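You operate a simulated robot arm through the tools that you are given. There is no shell and no other tool. Be economical: measure what you need, move in short steps, check, and stop when the job is done.

You run a simulated two-armed robot. Do the job below in one go: nothing can be reset, and whatever is moved stays where it is left.

Task
Tighten the frame in the jig, drop in both blue stop pins and clip brace P52 across it.
Fine: fence knob to tight; braces are in the jig bench's top drawer; shut it again.

It is judged by the outcome, as a careful person would: the job done as asked, and still so three seconds after it is handed in. It fails if anything else is knocked over, pushed out of place, dropped, spilled or broken.

Robot
Two 7-joint arms with two-finger parallel grippers on one trunk, on a base that drives. Base frame: it is fixed to the floor where the robot stands at the start and does not move with it; the origin is under the middle of the robot, x ahead of it, y to its left, z up. Units: mm, rad, N and s.
The left shoulder is at the start at [50, 187, 1110], the right one opposite. With the tool pointing down near the work surface each hand reaches from about 100 to 540 mm from the robot's upright axis, wherever it stands, measured 20 degrees to its own side. Places, roughly: clips of the bench frame [600, 100, 900]; fence knob [500, 200, 900]; left pin hole of the jig [700, 400, 800]; right pin hole of the jig [700, 0, 800]; small frame [1000, -2250, 500]; top drawer of the jig bench [600, 600, 700]. Payload 3.43 kg a hand.
The tool frame of a hand sits at the grasp point between the pads (the TCP): z along the fingers, y along the line on which they close. The tips reach 30 mm beyond it. The gripper opens to 94 mm. The fingers are 28 mm wide and 10 mm thick; the gripper's body (50 by 96 mm) begins 55 mm behind the TCP.
Orientation is that of the tool frame in the base frame, as a unit quaternion [w, x, y, z]. With the fingers straight down and closing along the base's y, the tool's x points along the base's -x, its y along +y and its z along -z.

Tools
- The arms move only by the tool drive_tool. It takes "left_rows", "right_rows" or both (then of equal length, played together; a hand with none holds still); each is a list of rows, each a list of 6 numbers: the shift along the tool's x, y, z in units of 20 mm (1.0 is 20 mm), then the turn, a rotation vector about the tool's x, y, z in units of 4 degrees (1.0 is 4 degrees). In form: [[tx, ty, tz, rx, ry, rz], ...]. A call has 1 to 12 rows; each row shifts and turns the commanded pose from where the row before left it, along the tool's axes as they then stand. "left_grip" and "right_grip" are, for a hand that has rows, the finger opening in mm, from 0 to 94, set as the call begins (left out, the last holds). A call with a number of a shift or a turn outside -1 to 1 is refused whole. Rows are played at 5 a second. More than 50 mm and 0.15 rad between two rows, or a gripper value outside its range, and nothing of the call is played. Where a pose cannot be reached the arm comes as near as it can. A force on the tool above 80 N (or 10 N above the force at the start of the call, whichever is more), or a blocked arm, ends the call early, and 0.2 s more pass. Each finger travels about 153 mm/s and halts on what it meets, pressing with about 27 N; the grip force reading is that of the motor and also rises with nothing between the fingers. The clock runs only during rows and for 0.2 s after the last one: add rows that do not move to give the fingers time. It gives the time, the measured TCP pose, the force on the tool (base axes), the opening and the grip force at its end, in the units of the frame above (readings bear some noise), with the torque about the TCP (base axes, N m) and any sound that the robot's microphone picked up.
- Cameras (640 x 400 px; columns grow to the right, rows downward): "scene" is now at [119.7, 70.4, 1295.5]; the picture's right is [0.75, -0.66, 0.00], its down [-0.24, -0.27, -0.93] and it looks along [0.61, 0.70, -0.36] (base axes); focal length 214 px, centre (320, 200). "left" rides on the left gripper at [76, -14, -103] in its tool frame; the picture's right is [0.18, 0.98, 0.00], its down [-0.75, 0.14, -0.64] and it looks along [-0.63, 0.12, 0.77] (tool axes); focal length 243 px, centre (320, 200). "right" rides on the right gripper at [76, 14, -102] in its tool frame; the picture's right is [-0.18, 0.98, 0.00], its down [-0.75, -0.14, -0.64] and it looks along [-0.63, -0.12, 0.77] (tool axes); focal length 243 px, centre (320, 200). There is no depth. A picture from a camera that has moved, and an enlarged one, comes with that camera's place and axes in the base frame and with its lens.
- get_image(camera): a new picture of that camera. No time passes.
- move_column(by): slides the trunk up (or, below 0, down) by that many mm; the arms and the scene camera ride with it, the base frame stays. It gives what a move gives, with no picture.
- base_move(legs): drives the robot by 1 to 6 legs, each [ahead, left, turn to the left] in mm, mm and rad, along the robot's own axes; the way and the turn of a leg run together, so that a leg with both is an arc; at most 1500 mm and 3.142 rad a leg. The arms and the cameras ride along, it lands a little off, and it stops where it bumps. It gives what a move gives.
- aim_head(pan, tilt): turns the head with the scene camera to pan (to the left, within 1.396 rad either way) and tilt (down, from -0.506 to 1.204), counted from straight ahead of the robot. It gives what a move gives.
- enlarge(camera, box): a new picture of the part [left, top, right, bottom] of that camera's present view, enlarged. No time passes.
- sign_off(): hands the job in; it is judged then, once.

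Work in short steps. Places have to be worked out from the pictures, the camera data and where the tool is seen: move nearer, look again, correct. Check each grasp and each placing, and mend what went wrong. You have 120 turns and 108 pictures in all, those below and enlarged ones among them. Open the grippers and draw the arms clear of the work before you hand the job in, unless the task says otherwise; then end with one line.

The tools are called after "Request:" as name(argument=value, ...) on one line, values as JSON. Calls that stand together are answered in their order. drive_tool: Moves the arms, as the interface text tells. Its arguments: {"type":"object","properties":{"left_rows":{"type":"array","items":{"type":"array","items":{"type":"number"}}},"left_grip":{"type":"number"},"right_rows":{"type":"array","items":{"type":"array","items":{"type":"number"}}},"right_grip":{"type":"number"}},"required":[]} The other tools are called the same way: move_column (by) slides the trunk up or down; base_move (legs) drives the base; aim_head (pan, tilt) turns the head that bears the scene camera; get_image (camera) takes a picture; enlarge (camera, box) takes an enlarged picture of a part of a camera's view; sign_off () hands the job in.

At the start:

```text
t: 0.0
left_ee_pos: [225.7, 255.9, 1237.1]
left_tcp_rot: [0.0, 0.0, 1.0, 0.001]
left_wrist_force: [0.0, -0.2, 0.3]
left_ft_torque: [0.0, -0.02, 0.02]
left_gripper_width: 94.1
left_gripper_force: 0.0
right_ee_pos: [336.3, 57.3, 1215.4]
right_tcp_rot: [-0.001, -0.001, 1.0, 0.0]
right_wrist_force: [1.2, 0.7, 0.3]
right_ft_torque: [-0.01, -0.03, -0.01]
right_gripper_width: 93.9
right_gripper_force: 0.0
trunk travel left (down, up): [-325.0, 107.0]
robot x, y, heading: [2.8, -3.6, 0.0]
head pan, tilt: [0.853, 0.372]
```

scene: 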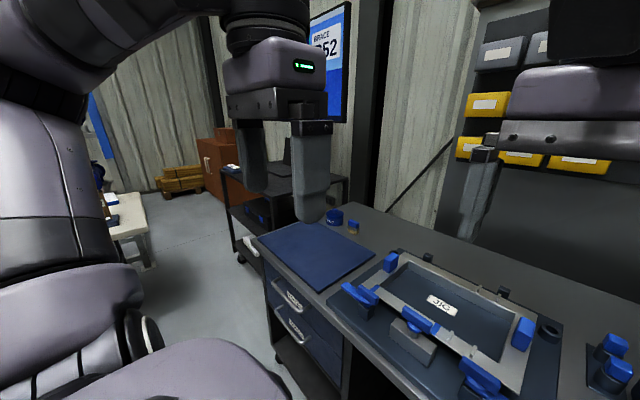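
right: 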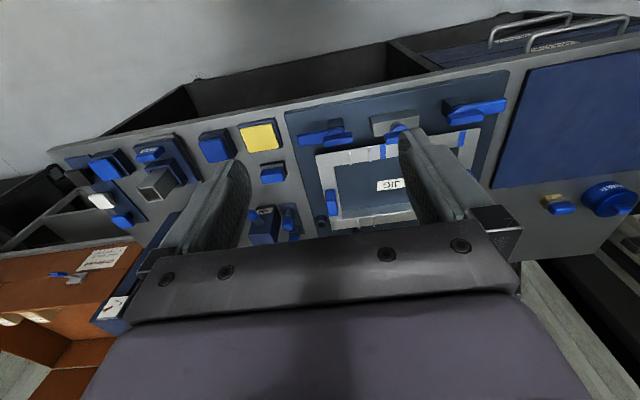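
left: 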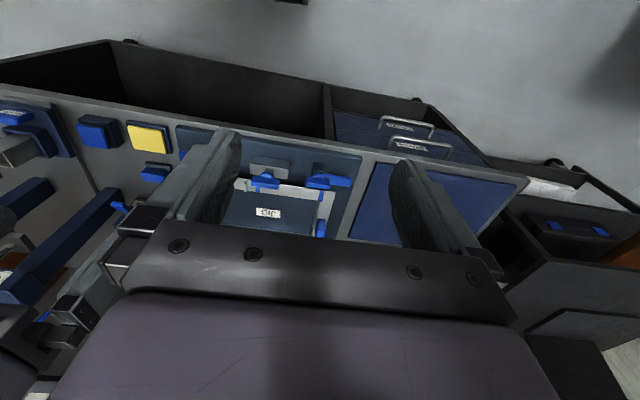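

The jig bench is ahead; I look at it with the head turned lower, then in detail.

Request:
aim_head(pan=0.3, tilt=0.75)

Request:
get_image(camera="scene")

Request:
enlarge(camera="right", box=[280, 60, 640, 260])

```text
t: 1.0
left_ee_pos: [225.7, 256.8, 1236.9]
left_tcp_rot: [0.0, 0.0, 1.0, 0.0]
left_wrist_force: [0.0, -0.6, 0.2]
left_ft_torque: [0.03, 0.02, 0.0]
left_gripper_width: 94.3
left_gripper_force: 0.1
right_ee_pos: [337.0, 58.3, 1215.3]
right_tcp_rot: [0.0, -0.001, 1.0, 0.001]
right_wrist_force: [0.2, 1.3, 0.1]
right_ft_torque: [0.01, 0.03, 0.02]
right_gripper_width: 93.8
right_gripper_force: 0.0
trunk travel left (down, up): [-325.0, 107.0]
robot x, y, heading: [-1.3, 1.3, -0.002]
head pan, tilt: [0.3, 0.75]
```

```text
104 pictures are left
camera scene: at [137.8, 25.0, 1261.8], right [0.3, -0.95, 0.0], down [-0.65, -0.2, -0.73], along [0.7, 0.22, -0.68], focal length 214 px, centre (320, 200)
```

scene: 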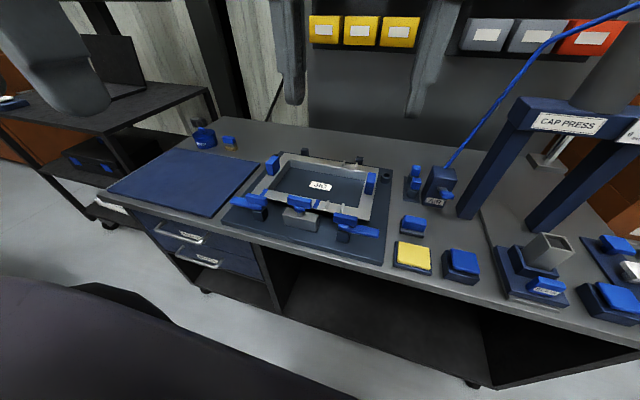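

```text
1.78 times, centred on (460, 160) of right
camera zoom: at [260.3, 72.6, 1318.7], right [0.18, 0.98, 0.0], down [0.75, -0.14, 0.64], along [0.63, -0.12, -0.77], focal length 431 px, centre (71, 271)
```

zoom: 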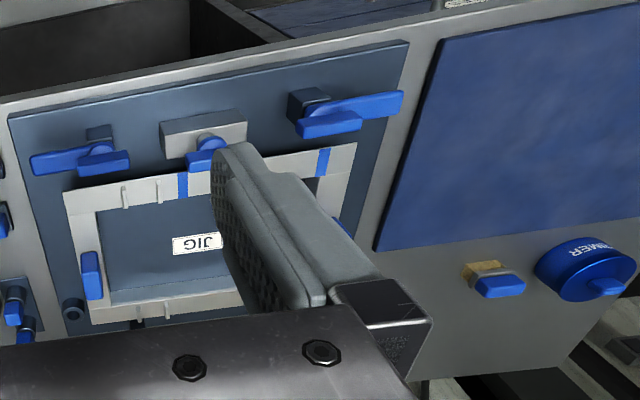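

Request:
enlarge(camera="scene", box=[220, 130, 420, 270])

Request:
enlarge(camera="scene", box=[380, 140, 580, 310])

Request:
enlarge(camera="scene", box=[100, 110, 280, 300])

```text
2.86 times, centred on (320, 200) of scene
camera zoom: at [137.8, 25.0, 1261.8], right [0.3, -0.95, 0.0], down [-0.65, -0.2, -0.73], along [0.7, 0.22, -0.68], focal length 613 px, centre (320, 200)
```

zoom: 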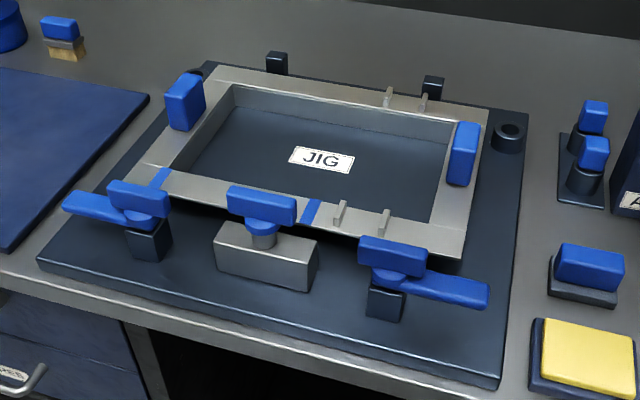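

```text
2.35 times, centred on (480, 225) of scene
camera zoom: at [137.8, 25.0, 1261.8], right [0.3, -0.95, 0.0], down [-0.65, -0.2, -0.73], along [0.7, 0.22, -0.68], focal length 505 px, centre (-56, 141)
```

zoom: 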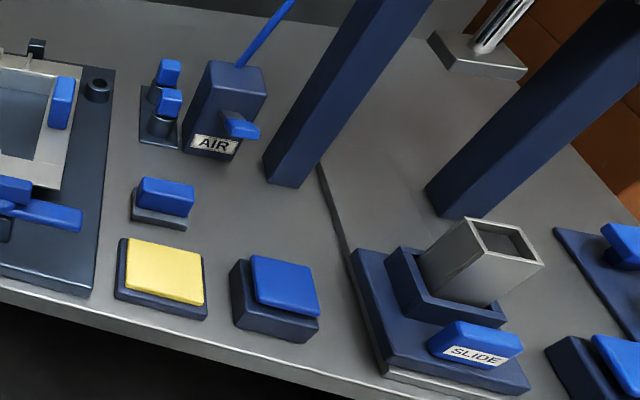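

```text
2.11 times, centred on (190, 205) of scene
camera zoom: at [137.8, 25.0, 1261.8], right [0.3, -0.95, 0.0], down [-0.65, -0.2, -0.73], along [0.7, 0.22, -0.68], focal length 452 px, centre (594, 190)
```

zoom: 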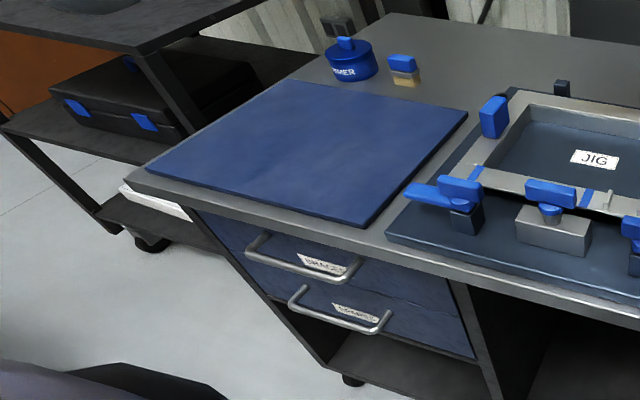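

Table top looks about z 830, its front edge about x 400. I look at the poster and drive a little nearer, to inspect the jig from above.

Request:
base_move(legs=[[100, 0, 0]])

Request:
aim_head(pan=1.0, tilt=0.1)

Request:
get_image(camera="scene")

Request:
get_image(camera="left")

```text
t: 2.1
left_ee_pos: [326.4, 255.7, 1236.1]
left_tcp_rot: [0.0, 0.001, 1.0, 0.0]
left_wrist_force: [0.4, 1.3, 0.5]
left_ft_torque: [0.0, 0.03, 0.02]
left_gripper_width: 93.9
left_gripper_force: 0.0
right_ee_pos: [436.2, 57.8, 1215.5]
right_tcp_rot: [0.0, 0.0, 1.0, 0.0]
right_wrist_force: [-0.3, 0.8, -0.6]
right_ft_torque: [0.0, 0.03, 0.04]
right_gripper_width: 93.9
right_gripper_force: 0.1
trunk travel left (down, up): [-325.0, 107.0]
robot x, y, heading: [96.7, -2.5, -0.003]
head pan, tilt: [0.3, 0.75]
```

```text
t: 3.2
left_ee_pos: [325.5, 256.4, 1237.0]
left_tcp_rot: [0.0, -0.001, 1.0, 0.0]
left_wrist_force: [0.4, -0.7, -0.2]
left_ft_torque: [0.02, 0.01, 0.0]
left_gripper_width: 93.9
left_gripper_force: 0.0
right_ee_pos: [435.5, 58.5, 1216.4]
right_tcp_rot: [0.0, 0.0, 1.0, 0.0]
right_wrist_force: [-0.3, 0.2, 0.0]
right_ft_torque: [-0.05, -0.01, -0.02]
right_gripper_width: 94.1
right_gripper_force: 0.0
trunk travel left (down, up): [-325.0, 107.0]
robot x, y, heading: [100.0, 0.7, -0.004]
head pan, tilt: [1.0, 0.099]
```

```text
99 pictures are left
camera scene: at [207.3, 77.8, 1320.7], right [0.84, -0.54, 0.0], down [-0.05, -0.08, -0.99], along [0.54, 0.84, -0.1], focal length 214 px, centre (320, 200)
```

scene: 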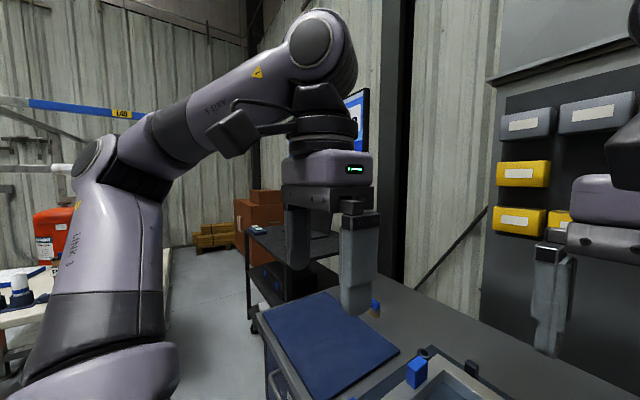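

```text
98 pictures are left
camera left: at [248.3, 242.3, 1340.1], right [-0.18, 0.98, 0.0], down [0.75, 0.14, 0.64], along [0.63, 0.12, -0.77], focal length 243 px, centre (320, 200)
```

left: 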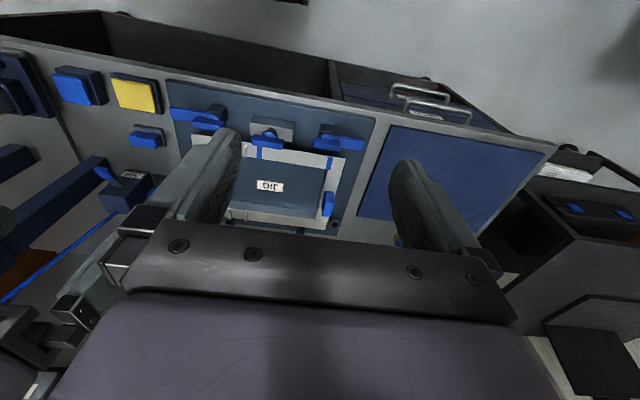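

I bring the left hand down and forward for a close look at the jig, and move the right hand out to the right.

Request:
drive_tool(left_rows=[[-0.5, -0.5, 1, 0, 0, 0], [-0.5, -0.5, 1, 0, 0, 0], [-0.5, -0.5, 1, 0, 0, 0], [-0.5, -0.5, 1, 0, 0, 0], [-0.5, -0.5, 1, 0, 0, 0], [-0.5, -0.5, 1, 0, 0, 0], [0, 0, 1, 0, 0, 0], [0, 0, 1, 0, 0, 0]], right_rows=[[0, -1, 0, 0, 0, 0], [0, -1, 0, 0, 0, 0], [0, -1, 0, 0, 0, 0], [0, -1, 0, 0, 0, 0], [0, -1, 0, 0, 0, 0], [0, -1, 0, 0, 0, 0], [0, -1, 0, 0, 0, 0], [0, -1, 0, 0, 0, 0]])

Request:
get_image(camera="left")

Request:
aim_head(pan=0.9, tilt=0.1)

Request:
get_image(camera="scene")

```text
t: 5.0
left_ee_pos: [384.0, 195.1, 1074.8]
left_tcp_rot: [0.0, 0.0, 1.0, 0.0]
left_wrist_force: [0.3, 0.1, -0.2]
left_ft_torque: [-0.02, 0.0, -0.01]
left_gripper_width: 94.0
left_gripper_force: 0.1
right_ee_pos: [435.1, -103.4, 1218.7]
right_tcp_rot: [0.001, 0.0, 1.0, 0.0]
right_wrist_force: [0.1, 0.5, -0.6]
right_ft_torque: [-0.02, 0.0, 0.02]
right_gripper_width: 93.8
right_gripper_force: 0.0
trunk travel left (down, up): [-325.0, 107.0]
robot x, y, heading: [97.6, -3.0, -0.005]
head pan, tilt: [1.0, 0.099]
```

```text
97 pictures are left
camera left: at [307.7, 181.3, 1179.5], right [-0.18, 0.98, 0.0], down [0.75, 0.14, 0.64], along [0.63, 0.12, -0.77], focal length 243 px, centre (320, 200)
```

left: 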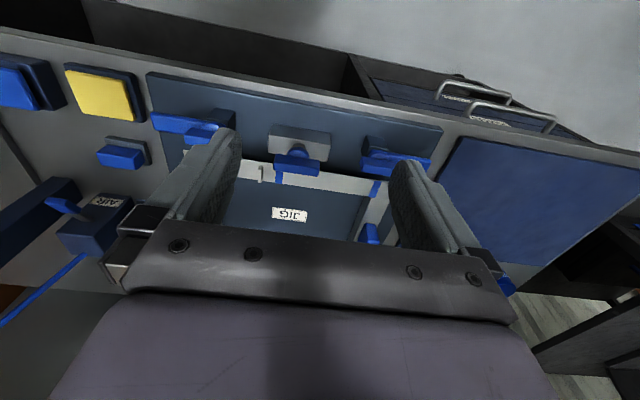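

```text
t: 5.7
left_ee_pos: [385.4, 195.8, 1075.6]
left_tcp_rot: [0.0, 0.0, 1.0, 0.0]
left_wrist_force: [0.0, 0.6, 0.0]
left_ft_torque: [0.0, 0.01, 0.01]
left_gripper_width: 93.8
left_gripper_force: 0.0
right_ee_pos: [434.9, -103.2, 1216.8]
right_tcp_rot: [0.0, 0.0, 1.0, 0.0]
right_wrist_force: [0.0, 0.4, 0.1]
right_ft_torque: [-0.03, -0.03, 0.0]
right_gripper_width: 94.0
right_gripper_force: 0.0
trunk travel left (down, up): [-325.0, 107.0]
robot x, y, heading: [101.2, 0.5, 0.003]
head pan, tilt: [0.901, 0.099]
```

```text
96 pictures are left
camera scene: at [214.6, 72.5, 1320.8], right [0.78, -0.62, 0.0], down [-0.06, -0.08, -1.0], along [0.62, 0.78, -0.1], focal length 214 px, centre (320, 200)
```

scene: 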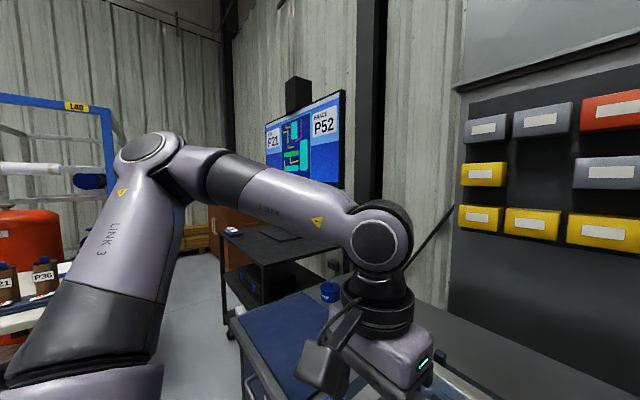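

The screen shows a diagram; I read it enlarged.

Request:
enlarge(camera="scene", box=[255, 80, 355, 190])

Request:
enlarge(camera="left", box=[130, 70, 470, 250])

```text
3.64 times, centred on (305, 135) of scene
camera zoom: at [214.6, 72.5, 1320.8], right [0.78, -0.62, 0.0], down [-0.06, -0.08, -1.0], along [0.62, 0.78, -0.1], focal length 780 px, centre (374, 436)
```

zoom: 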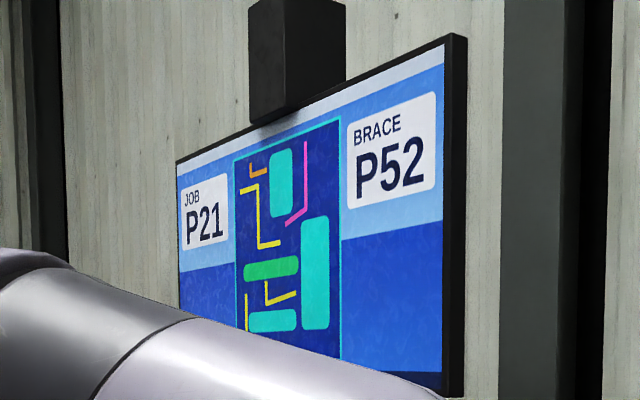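

```text
1.88 times, centred on (300, 160) of left
camera zoom: at [307.7, 181.8, 1179.8], right [-0.18, 0.98, 0.0], down [0.75, 0.14, 0.64], along [0.63, 0.12, -0.77], focal length 457 px, centre (358, 275)
```

zoom: 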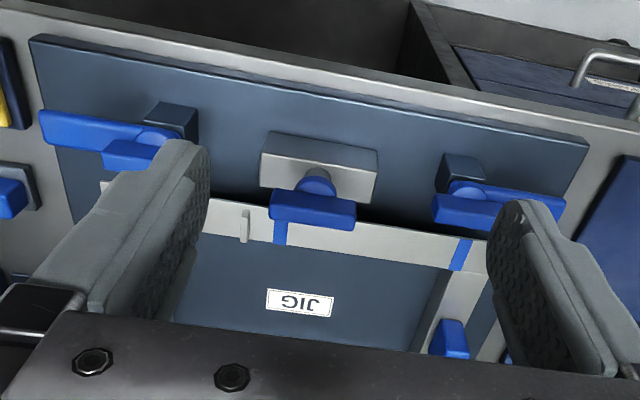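

I can't see tight/loose marks yet; I lower the left hand in front of the knob for a nearer look.

Request:
drive_tool(left_rows=[[-0.5, 0.5, 0.5, 0, 0, 0], [-0.5, 0.5, 1, 0, 0, 0], [0, 0.5, 1, 0, 0, 0], [0, 0.5, 1, 0, 0, 0], [0, 0, 1, 0, 0, 0]])

Request:
get_image(camera="left")

Request:
aim_head(pan=0.3, tilt=0.9)

Request:
get_image(camera="scene")

```text
t: 6.9
left_ee_pos: [405.1, 235.2, 985.7]
left_tcp_rot: [0.0, 0.0, 1.0, 0.0]
left_wrist_force: [-0.9, -0.7, -0.8]
left_ft_torque: [-0.01, -0.03, -0.03]
left_gripper_width: 94.1
left_gripper_force: 0.1
right_ee_pos: [435.0, -102.6, 1218.5]
right_tcp_rot: [0.0, 0.0, 1.0, 0.0]
right_wrist_force: [0.4, 0.3, 0.2]
right_ft_torque: [0.01, -0.01, -0.02]
right_gripper_width: 94.3
right_gripper_force: 0.0
trunk travel left (down, up): [-325.0, 107.0]
robot x, y, heading: [102.0, -0.3, -0.0]
head pan, tilt: [0.901, 0.099]
```

```text
93 pictures are left
camera left: at [327.8, 221.1, 1089.7], right [-0.18, 0.98, 0.0], down [0.75, 0.14, 0.64], along [0.63, 0.12, -0.77], focal length 243 px, centre (320, 200)
```

left: 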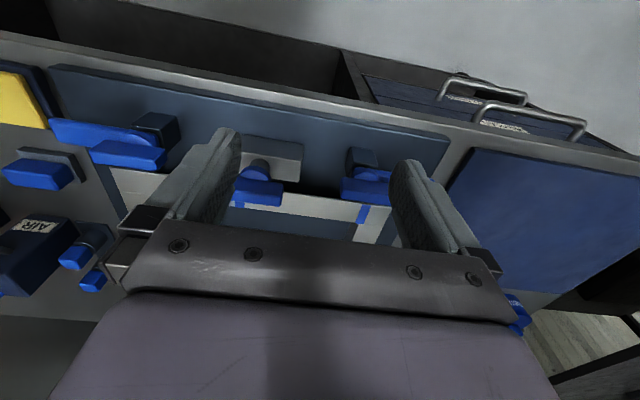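

```text
t: 8.0
left_ee_pos: [404.4, 235.7, 986.8]
left_tcp_rot: [-0.001, 0.0, 1.0, 0.0]
left_wrist_force: [-0.2, -0.4, -0.7]
left_ft_torque: [0.0, -0.01, 0.02]
left_gripper_width: 93.9
left_gripper_force: 0.0
right_ee_pos: [435.2, -103.9, 1217.5]
right_tcp_rot: [-0.001, -0.001, 1.0, 0.0]
right_wrist_force: [0.1, 0.6, -0.9]
right_ft_torque: [0.01, 0.03, -0.01]
right_gripper_width: 94.0
right_gripper_force: 0.0
trunk travel left (down, up): [-325.0, 107.0]
robot x, y, heading: [97.6, -1.4, -0.005]
head pan, tilt: [0.3, 0.901]
```

```text
92 pictures are left
camera scene: at [229.6, 22.7, 1249.9], right [0.3, -0.96, 0.0], down [-0.75, -0.23, -0.62], along [0.59, 0.18, -0.78], focal length 214 px, centre (320, 200)
```

scene: 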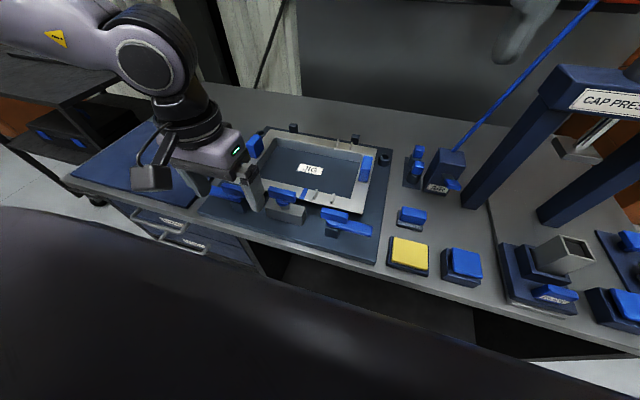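

I swing the left hand clear to the left and zoom the scene camera on the jig.

Request:
drive_tool(left_rows=[[0, 1, -1, 0, 0, 0], [0, 1, -1, 0, 0, 0], [0, 1, -1, 0, 0, 0], [0, 1, 0, 0, 0, 0], [0, 1, 0, 0, 0, 0], [0, 1, 0, 0, 0, 0], [0, 1, 0, 0, 0, 0], [0, 1, 0, 0, 0, 0]])

Request:
enlarge(camera="scene", box=[190, 110, 400, 270])

Request:
enlarge(camera="scene", box=[370, 130, 490, 210])

Request:
enlarge(camera="scene", box=[240, 170, 340, 235])

```text
t: 9.8
left_ee_pos: [405.1, 395.3, 1045.6]
left_tcp_rot: [0.001, 0.0, 1.0, 0.0]
left_wrist_force: [0.7, -0.7, 0.8]
left_ft_torque: [0.02, -0.02, -0.01]
left_gripper_width: 93.8
left_gripper_force: 0.0
right_ee_pos: [435.6, -101.4, 1217.3]
right_tcp_rot: [-0.001, 0.0, 1.0, -0.001]
right_wrist_force: [-0.3, -0.4, -0.8]
right_ft_torque: [0.01, 0.02, 0.0]
right_gripper_width: 93.8
right_gripper_force: 0.1
trunk travel left (down, up): [-325.0, 107.0]
robot x, y, heading: [101.6, -1.2, 0.001]
head pan, tilt: [0.3, 0.901]
```

```text
2.50 times, centred on (295, 190) of scene
camera zoom: at [229.6, 22.9, 1249.9], right [0.3, -0.96, 0.0], down [-0.75, -0.23, -0.62], along [0.59, 0.18, -0.78], focal length 536 px, centre (382, 225)
```

zoom: 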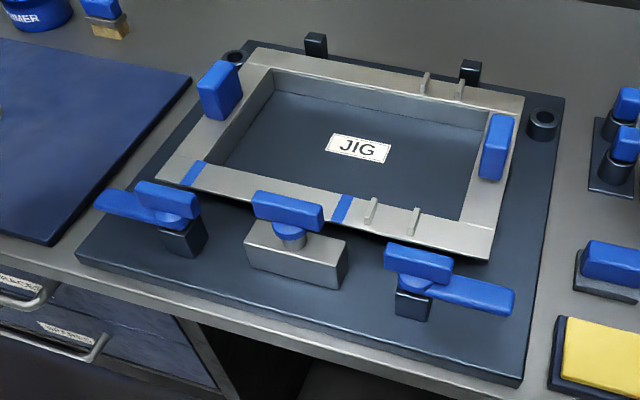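

```text
5.00 times, centred on (430, 170) of scene
camera zoom: at [229.6, 22.9, 1249.9], right [0.3, -0.96, 0.0], down [-0.75, -0.23, -0.62], along [0.59, 0.18, -0.78], focal length 1072 px, centre (-230, 350)
```

zoom: 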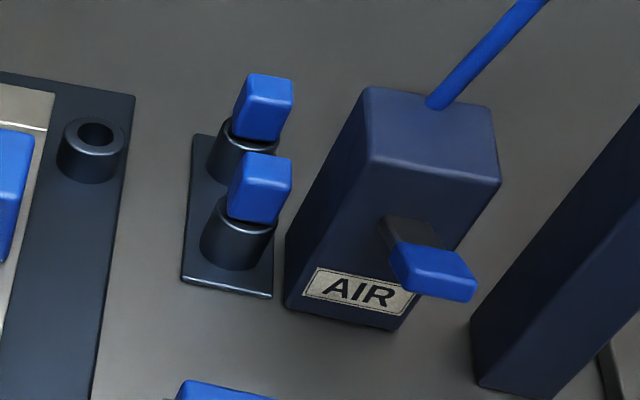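

```text
6.15 times, centred on (290, 202) of scene
camera zoom: at [229.6, 22.9, 1249.9], right [0.3, -0.96, 0.0], down [-0.75, -0.23, -0.62], along [0.59, 0.18, -0.78], focal length 1320 px, centre (505, 185)
```

zoom: 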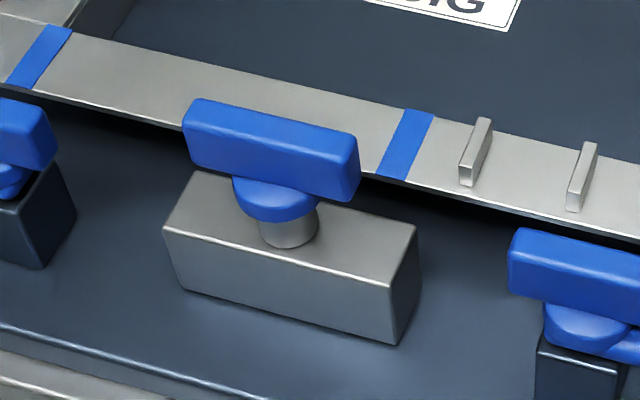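

No tight/loose marks visible, so a normal clockwise tighten is my assumption. Knob bar is at about (474,187,905), lying along y. I turn the left tool 90° counter-clockwise first so that it can grip the bar across x and then turn clockwise.

Request:
drive_tool(left_rows=[[0, 0, 0, 0, 0, -1], [0, 0, 0, 0, 0, -1], [0, 0, 0, 0, 0, -1], [0, 0, 0, 0, 0, -1], [0, 0, 0, 0, 0, -1], [0, 0, 0, 0, 0, -1], [0, 0, 0, 0, 0, -1], [0, 0, 0, 0, 0, -1], [0, 0, 0, 0, 0, -1], [0, 0, 0, 0, 0, -1], [0, 0, 0, 0, 0, -1], [0, 0, 0, 0, 0, -1]], left_grip=60)

Request:
drive_tool(left_rows=[[0, 0, 0, 0, 0, -1], [0, 0, 0, 0, 0, -1], [0, 0, 0, 0, 0, -1], [0, 0, 0, 0, 0, -1], [0, 0, 0, 0, 0, -1], [0, 0, 0, 0, 0, -1], [0, 0, 0, 0, 0, -1], [0, 0, 0, 0, 0, -1], [0, 0, 0, 0, 0, -1], [0, 0, 0, 0, 0, -1], [0, 0, 0, 0, 0, -0.5]])

Request:
drive_tool(left_rows=[[1, -0.35, 0, 0, 0, 0], [1, -0.35, 0, 0, 0, 0], [1, -0.35, 0, 0, 0, 0], [1, -0.35, 0, 0, 0, 0], [1, -0.35, 0, 0, 0, 0], [1, -0.35, 0, 0, 0, 0], [1, -0.35, 0, 0, 0, 0], [1, -0.35, 0.3, 0, 0, 0], [1, -0.35, 0.5, 0, 0, 0], [1, -0.35, 0.5, 0, 0, 0], [0.4, 0, 0.5, 0, 0, 0]])

Request:
get_image(camera="left")

Request:
enlarge(camera="scene", box=[190, 110, 400, 270])

```text
t: 12.4
left_ee_pos: [404.9, 397.1, 1045.8]
left_tcp_rot: [0.0, -0.407, 0.913, 0.0]
left_wrist_force: [-0.3, -0.8, -0.4]
left_ft_torque: [0.03, 0.02, -0.01]
left_gripper_width: 59.9
left_gripper_force: 0.1
right_ee_pos: [436.1, -102.2, 1218.2]
right_tcp_rot: [0.001, 0.0, 1.0, 0.0]
right_wrist_force: [-0.4, 0.2, -0.2]
right_ft_torque: [0.01, 0.0, 0.03]
right_gripper_width: 94.2
right_gripper_force: 0.0
trunk travel left (down, up): [-325.0, 107.0]
robot x, y, heading: [100.5, -1.6, 0.003]
head pan, tilt: [0.3, 0.901]
```

```text
t: 14.8
left_ee_pos: [404.9, 395.6, 1046.7]
left_tcp_rot: [-0.001, 0.708, -0.707, 0.0]
left_wrist_force: [0.3, -0.4, 0.5]
left_ft_torque: [0.02, 0.0, -0.01]
left_gripper_width: 60.0
left_gripper_force: 0.0
right_ee_pos: [434.7, -103.5, 1216.3]
right_tcp_rot: [0.001, 0.0, 1.0, -0.001]
right_wrist_force: [-0.5, -0.8, -1.0]
right_ft_torque: [0.02, 0.01, -0.02]
right_gripper_width: 94.2
right_gripper_force: 0.1
trunk travel left (down, up): [-325.0, 107.0]
robot x, y, heading: [101.9, 1.0, -0.004]
head pan, tilt: [0.3, 0.901]
```

```text
t: 17.2
left_ee_pos: [473.8, 188.1, 1012.0]
left_tcp_rot: [0.0, 0.707, -0.707, 0.0]
left_wrist_force: [-0.2, 0.3, 0.5]
left_ft_torque: [0.0, -0.01, 0.01]
left_gripper_width: 60.2
left_gripper_force: 0.1
right_ee_pos: [435.4, -103.6, 1218.1]
right_tcp_rot: [0.001, 0.0, 1.0, 0.001]
right_wrist_force: [-0.4, -0.2, 0.9]
right_ft_torque: [-0.01, 0.02, -0.01]
right_gripper_width: 94.4
right_gripper_force: 0.0
trunk travel left (down, up): [-325.0, 107.0]
robot x, y, heading: [101.6, -0.3, -0.004]
head pan, tilt: [0.3, 0.901]
```

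```text
88 pictures are left
camera left: at [488.1, 112.2, 1114.1], right [-0.98, -0.18, 0.0], down [-0.14, 0.75, 0.64], along [-0.12, 0.63, -0.77], focal length 243 px, centre (320, 200)
```

left: 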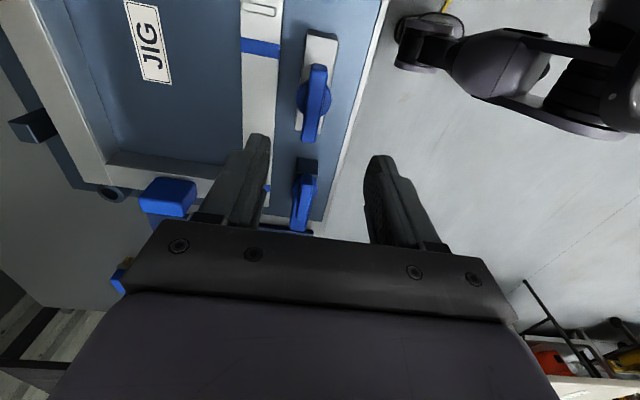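

```text
2.50 times, centred on (295, 190) of scene
camera zoom: at [229.6, 22.6, 1249.9], right [0.3, -0.96, 0.0], down [-0.75, -0.23, -0.62], along [0.59, 0.18, -0.78], focal length 536 px, centre (382, 225)
```

zoom: 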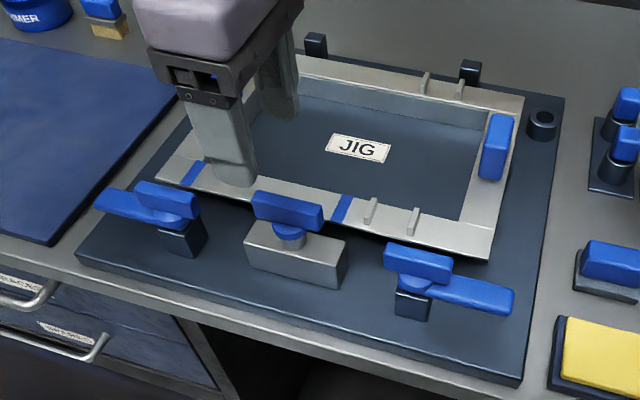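

Triangulated, the knob bar centre is (478,180,~905). I centre over it and lower so the tips straddle the bar.

Request:
drive_tool(left_rows=[[0.38, -0.2, 0, 0, 0, 0], [0, 0, 1, 0, 0, 0], [0, 0, 1, 0, 0, 0], [0, 0, 1, 0, 0, 0], [0, 0, 0.8, 0, 0, 0]])

Request:
enlarge(camera="scene", box=[230, 140, 350, 240])

Request:
get_image(camera="left")

```text
t: 18.4
left_ee_pos: [479.9, 180.2, 934.0]
left_tcp_rot: [0.001, -0.707, 0.707, 0.001]
left_wrist_force: [-0.5, 0.0, -0.1]
left_ft_torque: [-0.03, 0.01, 0.02]
left_gripper_width: 59.8
left_gripper_force: 0.1
right_ee_pos: [435.5, -102.8, 1218.1]
right_tcp_rot: [0.0, 0.0, 1.0, 0.0]
right_wrist_force: [0.0, -0.3, -0.5]
right_ft_torque: [-0.03, 0.01, 0.02]
right_gripper_width: 94.2
right_gripper_force: 0.1
trunk travel left (down, up): [-325.0, 107.0]
robot x, y, heading: [96.8, 1.2, 0.001]
head pan, tilt: [0.3, 0.901]
```

```text
4.00 times, centred on (290, 190) of scene
camera zoom: at [229.7, 22.7, 1249.9], right [0.3, -0.96, 0.0], down [-0.75, -0.23, -0.62], along [0.59, 0.18, -0.78], focal length 858 px, centre (440, 240)
```

zoom: 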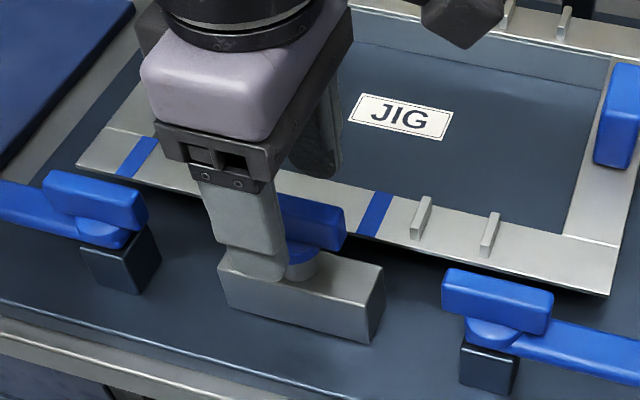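

```text
85 pictures are left
camera left: at [493.7, 104.2, 1038.3], right [-0.98, -0.18, 0.0], down [-0.14, 0.75, 0.64], along [-0.12, 0.63, -0.77], focal length 243 px, centre (320, 200)
```

left: 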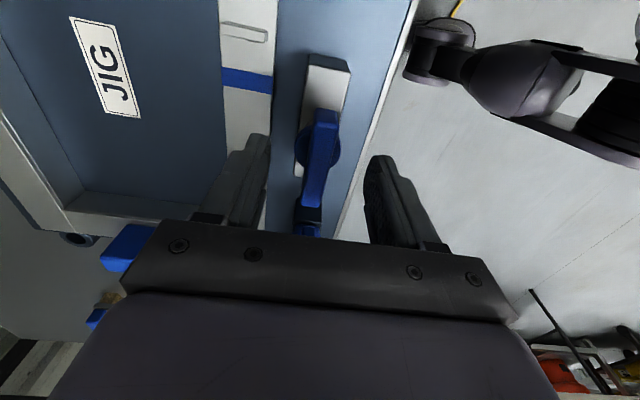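

The bar is between the fingers. I lower 12 mm more and close gently.

Request:
drive_tool(left_rows=[[0.1, 0, 0.6, 0, 0, 0], [0, 0, 0, 0, 0, 0]])

Request:
drive_tool(left_rows=[[0, 0, 0, 0, 0, 0], [0, 0, 0, 0, 0, 0], [0, 0, 0, 0, 0, 0]], left_grip=0)

Request:
enlarge(camera="scene", box=[230, 140, 350, 240])

```text
t: 19.0
left_ee_pos: [478.6, 177.6, 923.1]
left_tcp_rot: [-0.001, 0.708, -0.707, 0.0]
left_wrist_force: [-0.3, 1.5, 0.2]
left_ft_torque: [-0.02, 0.0, 0.0]
left_gripper_width: 60.1
left_gripper_force: 0.0
right_ee_pos: [435.7, -102.5, 1219.0]
right_tcp_rot: [0.0, 0.0, 1.0, 0.0]
right_wrist_force: [0.3, -0.2, 0.3]
right_ft_torque: [-0.04, -0.02, 0.01]
right_gripper_width: 94.1
right_gripper_force: 0.1
trunk travel left (down, up): [-325.0, 107.0]
robot x, y, heading: [97.0, 1.3, 0.003]
head pan, tilt: [0.3, 0.901]
```

```text
t: 19.8
left_ee_pos: [480.8, 178.3, 922.7]
left_tcp_rot: [0.0, -0.706, 0.708, -0.002]
left_wrist_force: [10.9, 0.6, 4.2]
left_ft_torque: [-0.19, 0.03, 0.02]
left_gripper_width: 13.7
left_gripper_force: 45.4
right_ee_pos: [436.2, -104.0, 1217.3]
right_tcp_rot: [0.0, 0.0, 1.0, 0.0]
right_wrist_force: [0.5, -0.4, -1.5]
right_ft_torque: [0.01, -0.01, -0.01]
right_gripper_width: 94.0
right_gripper_force: 0.0
trunk travel left (down, up): [-325.0, 107.0]
robot x, y, heading: [102.1, -5.0, -0.001]
head pan, tilt: [0.3, 0.901]
```

```text
4.00 times, centred on (290, 190) of scene
camera zoom: at [230.4, 22.6, 1249.8], right [0.3, -0.96, 0.0], down [-0.75, -0.23, -0.62], along [0.59, 0.18, -0.78], focal length 858 px, centre (440, 240)
```

zoom: 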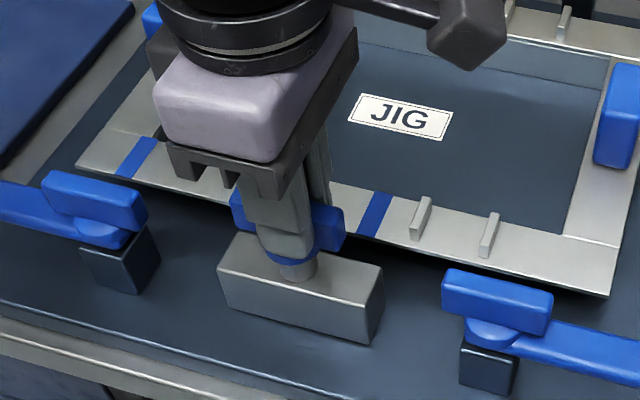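

Gripped (13.7 mm). I turn clockwise 20° with a slight centring shift and watch the readings.

Request:
drive_tool(left_rows=[[0, -0.1, 0, 0, 0, 0], [0, 0, 0, 0, 0, 1], [0, 0, 0, 0, 0, 1], [0, 0, 0, 0, 0, 1], [0, 0, 0, 0, 0, 1], [0, 0, 0, 0, 0, 1]])

Request:
enlarge(camera="scene", box=[230, 140, 350, 240])

```text
t: 21.2
left_ee_pos: [486.2, 178.3, 923.0]
left_tcp_rot: [0.003, -0.574, 0.819, -0.004]
left_wrist_force: [28.4, -2.9, 16.7]
left_ft_torque: [-0.37, 0.68, 0.57]
left_gripper_width: 13.7
left_gripper_force: 45.2
right_ee_pos: [438.1, -104.6, 1217.5]
right_tcp_rot: [-0.001, 0.0, 1.0, 0.0]
right_wrist_force: [0.2, 0.7, -0.2]
right_ft_torque: [-0.01, 0.03, -0.01]
right_gripper_width: 94.3
right_gripper_force: 0.2
trunk travel left (down, up): [-325.0, 107.0]
robot x, y, heading: [100.3, 1.8, -0.002]
head pan, tilt: [0.3, 0.901]
```

```text
4.00 times, centred on (290, 190) of scene
camera zoom: at [231.7, 22.1, 1249.7], right [0.29, -0.96, 0.0], down [-0.75, -0.23, -0.62], along [0.59, 0.18, -0.78], focal length 858 px, centre (440, 240)
```

zoom: 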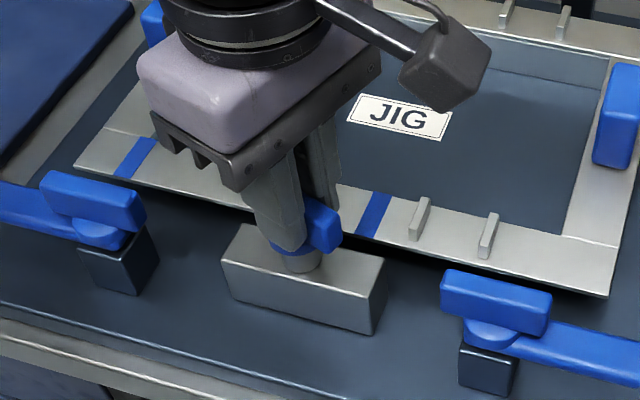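

Clockwise turning advances the fence toward the frame: the right direction. I keep turning and follow its travel in +x.

Request:
drive_tool(left_rows=[[-0.07, -0.19, 0, 0, 0, 1], [-0.04, -0.09, 0, 0, 0, 1], [-0.04, -0.08, 0, 0, 0, 1], [-0.05, -0.08, 0, 0, 0, 1], [-0.05, -0.08, 0, 0, 0, 1]])

Request:
enlarge(camera="scene", box=[230, 140, 350, 240])

```text
t: 22.4
left_ee_pos: [491.6, 179.0, 922.8]
left_tcp_rot: [0.001, -0.422, 0.906, 0.0]
left_wrist_force: [9.6, 4.2, 22.3]
left_ft_torque: [-0.46, 0.31, 0.19]
left_gripper_width: 13.6
left_gripper_force: 44.7
right_ee_pos: [434.4, -103.1, 1219.1]
right_tcp_rot: [0.0, 0.001, 1.0, 0.0]
right_wrist_force: [-0.3, -0.6, -1.2]
right_ft_torque: [0.0, -0.02, 0.01]
right_gripper_width: 94.0
right_gripper_force: 0.0
trunk travel left (down, up): [-325.0, 107.0]
robot x, y, heading: [100.4, -3.5, 0.008]
head pan, tilt: [0.3, 0.901]
```

```text
4.00 times, centred on (290, 190) of scene
camera zoom: at [229.2, 22.7, 1250.0], right [0.3, -0.96, 0.0], down [-0.75, -0.23, -0.62], along [0.59, 0.18, -0.78], focal length 858 px, centre (440, 240)
```

zoom: 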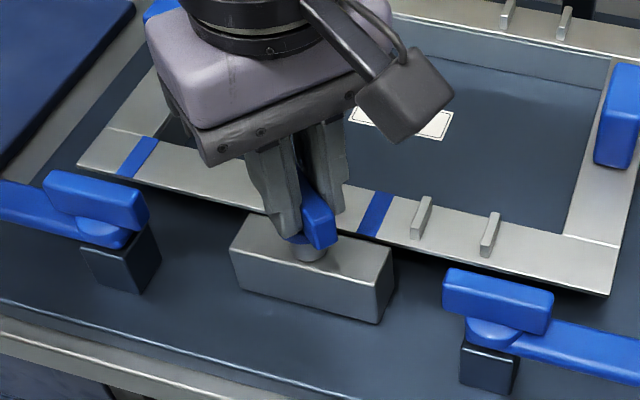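

Advancing well (about 5.5 mm per 20°). I continue another 20°, easing up slightly.

Request:
drive_tool(left_rows=[[-0.04, -0.05, -0.05, 0, 0, 1], [-0.04, -0.05, 0, 0, 0, 1], [-0.04, -0.04, 0, 0, 0, 1], [-0.04, -0.03, 0, 0, 0, 1], [-0.05, -0.03, 0, 0, 0, 1]])

Request:
enlarge(camera="scene", box=[230, 140, 350, 240])

```text
t: 23.6
left_ee_pos: [497.2, 180.3, 923.1]
left_tcp_rot: [0.0, -0.259, 0.966, 0.001]
left_wrist_force: [7.7, 14.5, 13.7]
left_ft_torque: [0.57, -0.31, 0.23]
left_gripper_width: 13.6
left_gripper_force: 44.8
right_ee_pos: [434.6, -101.6, 1218.6]
right_tcp_rot: [0.0, 0.0, 1.0, 0.0]
right_wrist_force: [0.1, 0.3, 0.0]
right_ft_torque: [0.0, 0.01, -0.01]
right_gripper_width: 94.0
right_gripper_force: 0.1
trunk travel left (down, up): [-325.0, 107.0]
robot x, y, heading: [99.4, 1.1, 0.001]
head pan, tilt: [0.3, 0.901]
```

```text
4.00 times, centred on (290, 190) of scene
camera zoom: at [229.5, 23.8, 1249.9], right [0.3, -0.96, 0.0], down [-0.75, -0.23, -0.62], along [0.59, 0.18, -0.78], focal length 858 px, centre (440, 240)
```

zoom: 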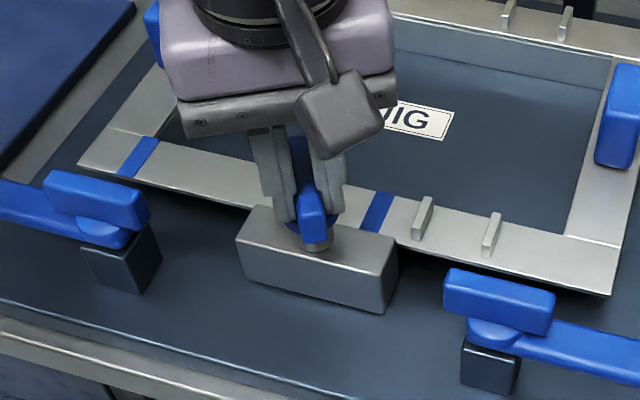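

Still advancing smoothly; continue to about 90° of turn.

Request:
drive_tool(left_rows=[[-0.05, -0.03, 0, 0, 0, 1], [-0.05, -0.03, 0, 0, 0, 1], [-0.05, -0.02, 0, 0, 0, 1], [-0.055, -0.02, 0, 0, 0, 1], [-0.055, -0.01, 0, 0, 0, 1], [-0.055, 0, 0, 0, 0, 1], [-0.055, 0, 0, 0, 0, 1], [-0.03, 0, 0, 0, 0, 0.5]])

Request:
enlarge(camera="scene", box=[230, 140, 350, 240])

```text
t: 25.4
left_ee_pos: [508.3, 182.0, 923.0]
left_tcp_rot: [0.001, -0.001, 1.0, 0.001]
left_wrist_force: [13.1, 31.9, 16.1]
left_ft_torque: [0.12, 0.8, 0.49]
left_gripper_width: 13.9
left_gripper_force: 45.0
right_ee_pos: [434.9, -99.4, 1218.3]
right_tcp_rot: [0.001, 0.0, 1.0, -0.002]
right_wrist_force: [1.0, -0.7, -0.4]
right_ft_torque: [-0.03, 0.01, 0.01]
right_gripper_width: 93.8
right_gripper_force: 0.0
trunk travel left (down, up): [-325.0, 107.0]
robot x, y, heading: [95.9, -1.9, 0.0]
head pan, tilt: [0.3, 0.901]
```

```text
4.00 times, centred on (290, 190) of scene
camera zoom: at [230.0, 25.5, 1249.8], right [0.3, -0.96, 0.0], down [-0.75, -0.23, -0.62], along [0.59, 0.18, -0.78], focal length 858 px, centre (440, 240)
```

zoom: 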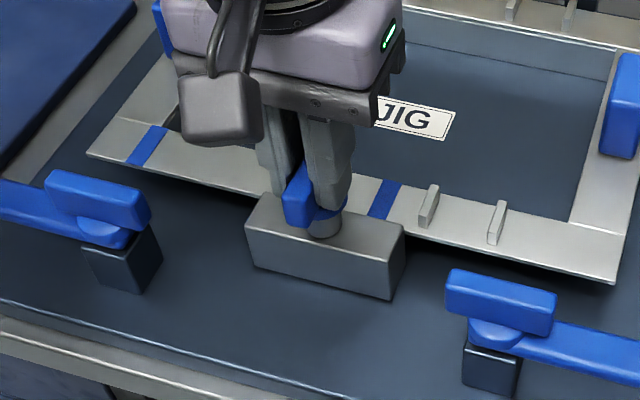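

The fence now pushes the frame rearward; torque isn't at a stop yet. I continue another 20° with a small +y relief.

Request:
drive_tool(left_rows=[[-0.05, 0.08, -0.03, 0, 0, 1], [-0.055, 0.01, 0, 0, 0, 1], [-0.055, 0.01, 0, 0, 0, 1], [-0.055, 0.02, 0, 0, 0, 1], [-0.05, 0.02, 0, 0, 0, 1]])

Request:
enlarge(camera="scene", box=[190, 110, 400, 270])

```text
t: 26.6
left_ee_pos: [513.2, 184.6, 923.4]
left_tcp_rot: [0.001, 0.173, 0.985, 0.001]
left_wrist_force: [7.7, 26.0, 1.8]
left_ft_torque: [0.19, -1.21, 1.46]
left_gripper_width: 16.2
left_gripper_force: 45.1
right_ee_pos: [434.6, -99.6, 1218.5]
right_tcp_rot: [0.0, 0.0, 1.0, -0.001]
right_wrist_force: [-0.5, 0.6, -0.4]
right_ft_torque: [0.01, -0.02, -0.04]
right_gripper_width: 93.8
right_gripper_force: 0.1
trunk travel left (down, up): [-325.0, 107.0]
robot x, y, heading: [99.0, -0.7, -0.003]
head pan, tilt: [0.3, 0.901]
```

```text
2.50 times, centred on (295, 190) of scene
camera zoom: at [229.8, 25.2, 1249.7], right [0.3, -0.96, 0.0], down [-0.75, -0.23, -0.62], along [0.59, 0.18, -0.78], focal length 536 px, centre (382, 225)
```

zoom: 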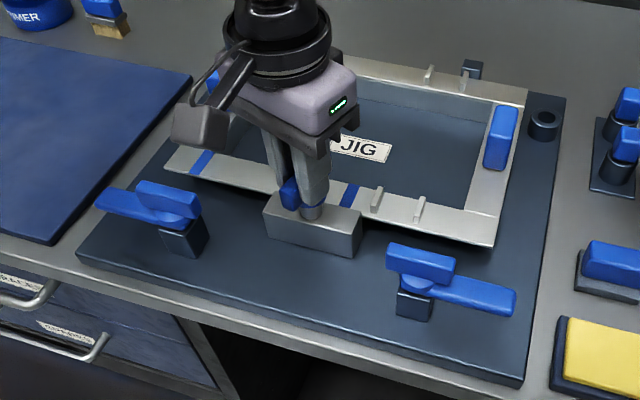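

Torque rose to 1.5 Nm and the grip started to twist on the bar: the knob is at its stop and the frame is near the rear posts. I release, rise and check.

Request:
drive_tool(left_rows=[[0, 0, 0, 0, 0, -1], [0, 0, 0, 0, 0, -1], [0, 0, 0, 0, 0, 0]])

Request:
drive_tool(left_rows=[[0, 0, 0, 0, 0, 0], [0, 0, 0, 0, 0, 0], [0, 0, -1, 0, 0, 0], [0, 0, -1, 0, 0, 0], [0, 0, -1, 0, 0, 0], [0, 0, -1, 0, 0, 0], [0, 0, -1, 0, 0, 0], [0.9, 0.4, -1, 0, 0, 0], [0.9, 0.4, 0, 0, 0, 0], [0.9, 0.4, 0, 0, 0, 0], [0.9, 0.4, 0, 0, 0, 0]], left_grip=60)

Request:
enlarge(camera="scene", box=[190, 110, 400, 270])

Request:
get_image(camera="left")

```text
t: 27.4
left_ee_pos: [513.1, 183.6, 923.6]
left_tcp_rot: [0.001, 0.104, 0.995, 0.001]
left_wrist_force: [10.1, 27.4, 5.3]
left_ft_torque: [0.27, -0.11, 0.35]
left_gripper_width: 13.9
left_gripper_force: 44.9
right_ee_pos: [436.1, -99.8, 1218.1]
right_tcp_rot: [-0.001, 0.0, 1.0, -0.001]
right_wrist_force: [0.5, -0.5, -0.4]
right_ft_torque: [-0.01, 0.04, -0.02]
right_gripper_width: 94.3
right_gripper_force: 0.1
trunk travel left (down, up): [-325.0, 107.0]
robot x, y, heading: [96.5, -2.2, 0.007]
head pan, tilt: [0.3, 0.901]
```

```text
t: 29.8
left_ee_pos: [447.6, 227.0, 1044.1]
left_tcp_rot: [0.001, 0.105, 0.994, 0.0]
left_wrist_force: [0.4, -0.3, 0.1]
left_ft_torque: [0.0, -0.02, 0.03]
left_gripper_width: 60.1
left_gripper_force: 0.1
right_ee_pos: [434.3, -103.3, 1216.6]
right_tcp_rot: [0.0, 0.0, 1.0, 0.001]
right_wrist_force: [-0.4, 0.3, -0.5]
right_ft_torque: [0.0, 0.02, 0.02]
right_gripper_width: 93.7
right_gripper_force: 0.0
trunk travel left (down, up): [-325.0, 107.0]
robot x, y, heading: [97.3, -0.6, 0.002]
head pan, tilt: [0.3, 0.901]
```

```text
2.50 times, centred on (295, 190) of scene
camera zoom: at [229.3, 22.9, 1249.9], right [0.3, -0.96, 0.0], down [-0.75, -0.23, -0.62], along [0.59, 0.18, -0.78], focal length 536 px, centre (382, 225)
```

zoom: 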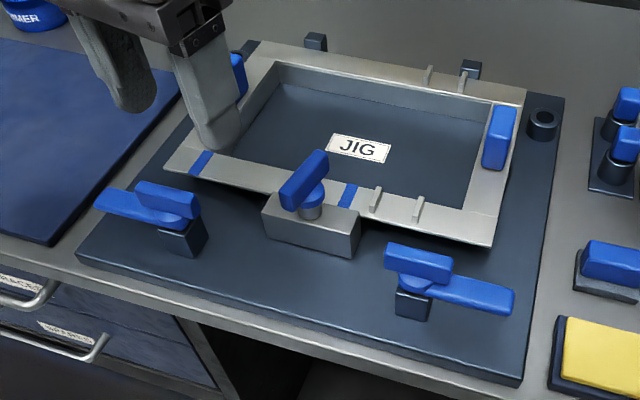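

```text
77 pictures are left
camera left: at [369.8, 229.0, 1147.8], right [0.02, 1.0, 0.0], down [0.77, -0.02, 0.64], along [0.64, -0.02, -0.77], focal length 243 px, centre (320, 200)
```

left: 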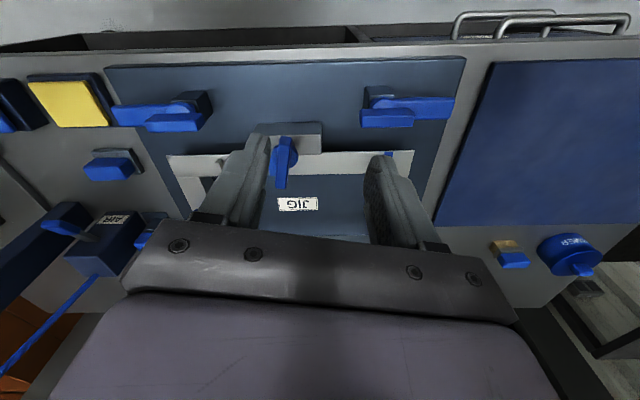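

The knob is turned about 100°, frame pushed back to the posts. Next the pins: I need the base nearer; first a straight-down look at the clearance between base and bench.

Request:
aim_head(pan=-0.2, tilt=1.2)

Request:
get_image(camera="scene")

```text
t: 30.7
left_ee_pos: [449.0, 226.6, 1044.6]
left_tcp_rot: [-0.001, 0.105, 0.995, 0.0]
left_wrist_force: [-0.1, 0.9, -0.1]
left_ft_torque: [0.03, 0.0, 0.01]
left_gripper_width: 59.8
left_gripper_force: 0.0
right_ee_pos: [435.3, -102.5, 1216.7]
right_tcp_rot: [-0.001, 0.0, 1.0, 0.0]
right_wrist_force: [0.1, 0.1, -0.1]
right_ft_torque: [0.0, 0.01, 0.01]
right_gripper_width: 94.1
right_gripper_force: 0.1
trunk travel left (down, up): [-325.0, 107.0]
robot x, y, heading: [96.1, 0.4, 0.0]
head pan, tilt: [-0.201, 1.201]
```

```text
76 pictures are left
camera scene: at [212.3, -10.8, 1230.1], right [-0.2, -0.98, 0.0], down [-0.91, 0.19, -0.36], along [0.36, -0.07, -0.93], focal length 214 px, centre (320, 200)
```

scene: 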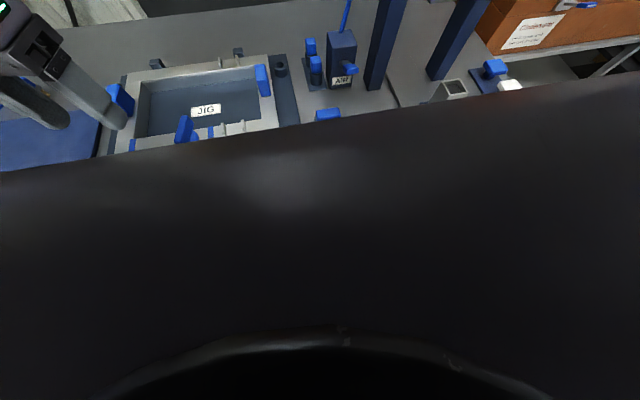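

The robot's own chest blocks that view. I drive ahead in small legs, watching for bumps.

Request:
base_move(legs=[[70, 0, 0]])

Request:
base_move(legs=[[70, 0, 0]])

Request:
aim_head(pan=0.0, tilt=0.9)

Request:
get_image(camera="scene")

```text
t: 31.6
left_ee_pos: [470.7, 226.6, 1044.8]
left_tcp_rot: [0.002, 0.105, 0.994, 0.0]
left_wrist_force: [-0.8, 0.0, 0.4]
left_ft_torque: [-0.05, 0.02, 0.01]
left_gripper_width: 59.8
left_gripper_force: 0.1
right_ee_pos: [459.3, -103.0, 1216.6]
right_tcp_rot: [0.0, 0.001, 1.0, 0.0]
right_wrist_force: [0.4, -0.5, -0.6]
right_ft_torque: [-0.01, -0.01, -0.04]
right_gripper_width: 94.2
right_gripper_force: 0.0
trunk travel left (down, up): [-325.0, 107.0]
robot x, y, heading: [123.5, 2.1, 0.001]
head pan, tilt: [-0.201, 1.201]
stopped in leg 1: the robot was blocked; the commanded pose is now the measured one
```

```text
t: 32.3
left_ee_pos: [473.4, 226.0, 1043.7]
left_tcp_rot: [0.002, 0.105, 0.994, 0.0]
left_wrist_force: [0.2, 0.5, 0.5]
left_ft_torque: [0.0, 0.03, 0.0]
left_gripper_width: 60.1
left_gripper_force: 0.1
right_ee_pos: [460.3, -102.4, 1217.0]
right_tcp_rot: [0.0, 0.001, 1.0, 0.0]
right_wrist_force: [-0.1, 0.4, -0.2]
right_ft_torque: [0.03, 0.0, 0.01]
right_gripper_width: 94.1
right_gripper_force: 0.0
trunk travel left (down, up): [-325.0, 107.0]
robot x, y, heading: [122.7, -0.3, 0.002]
head pan, tilt: [-0.201, 1.201]
stopped in leg 1: the robot was blocked; the commanded pose is now the measured one
```

```text
t: 33.1
left_ee_pos: [473.0, 226.5, 1043.8]
left_tcp_rot: [0.0, 0.105, 0.994, 0.001]
left_wrist_force: [-0.1, 0.0, -0.9]
left_ft_torque: [0.01, -0.03, 0.01]
left_gripper_width: 59.9
left_gripper_force: 0.1
right_ee_pos: [459.6, -103.1, 1216.2]
right_tcp_rot: [0.0, 0.001, 1.0, 0.0]
right_wrist_force: [-0.7, 0.5, -0.3]
right_ft_torque: [0.01, 0.01, 0.02]
right_gripper_width: 94.2
right_gripper_force: 0.0
trunk travel left (down, up): [-325.0, 107.0]
robot x, y, heading: [124.5, 1.7, -0.001]
head pan, tilt: [0.0, 0.901]
```

```text
75 pictures are left
camera scene: at [257.6, 0.3, 1249.8], right [0.0, -1.0, 0.0], down [-0.78, 0.0, -0.62], along [0.62, 0.0, -0.78], focal length 214 px, centre (320, 200)
```

scene: 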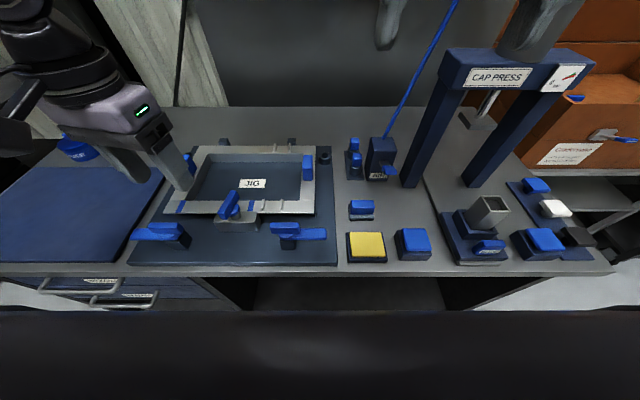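

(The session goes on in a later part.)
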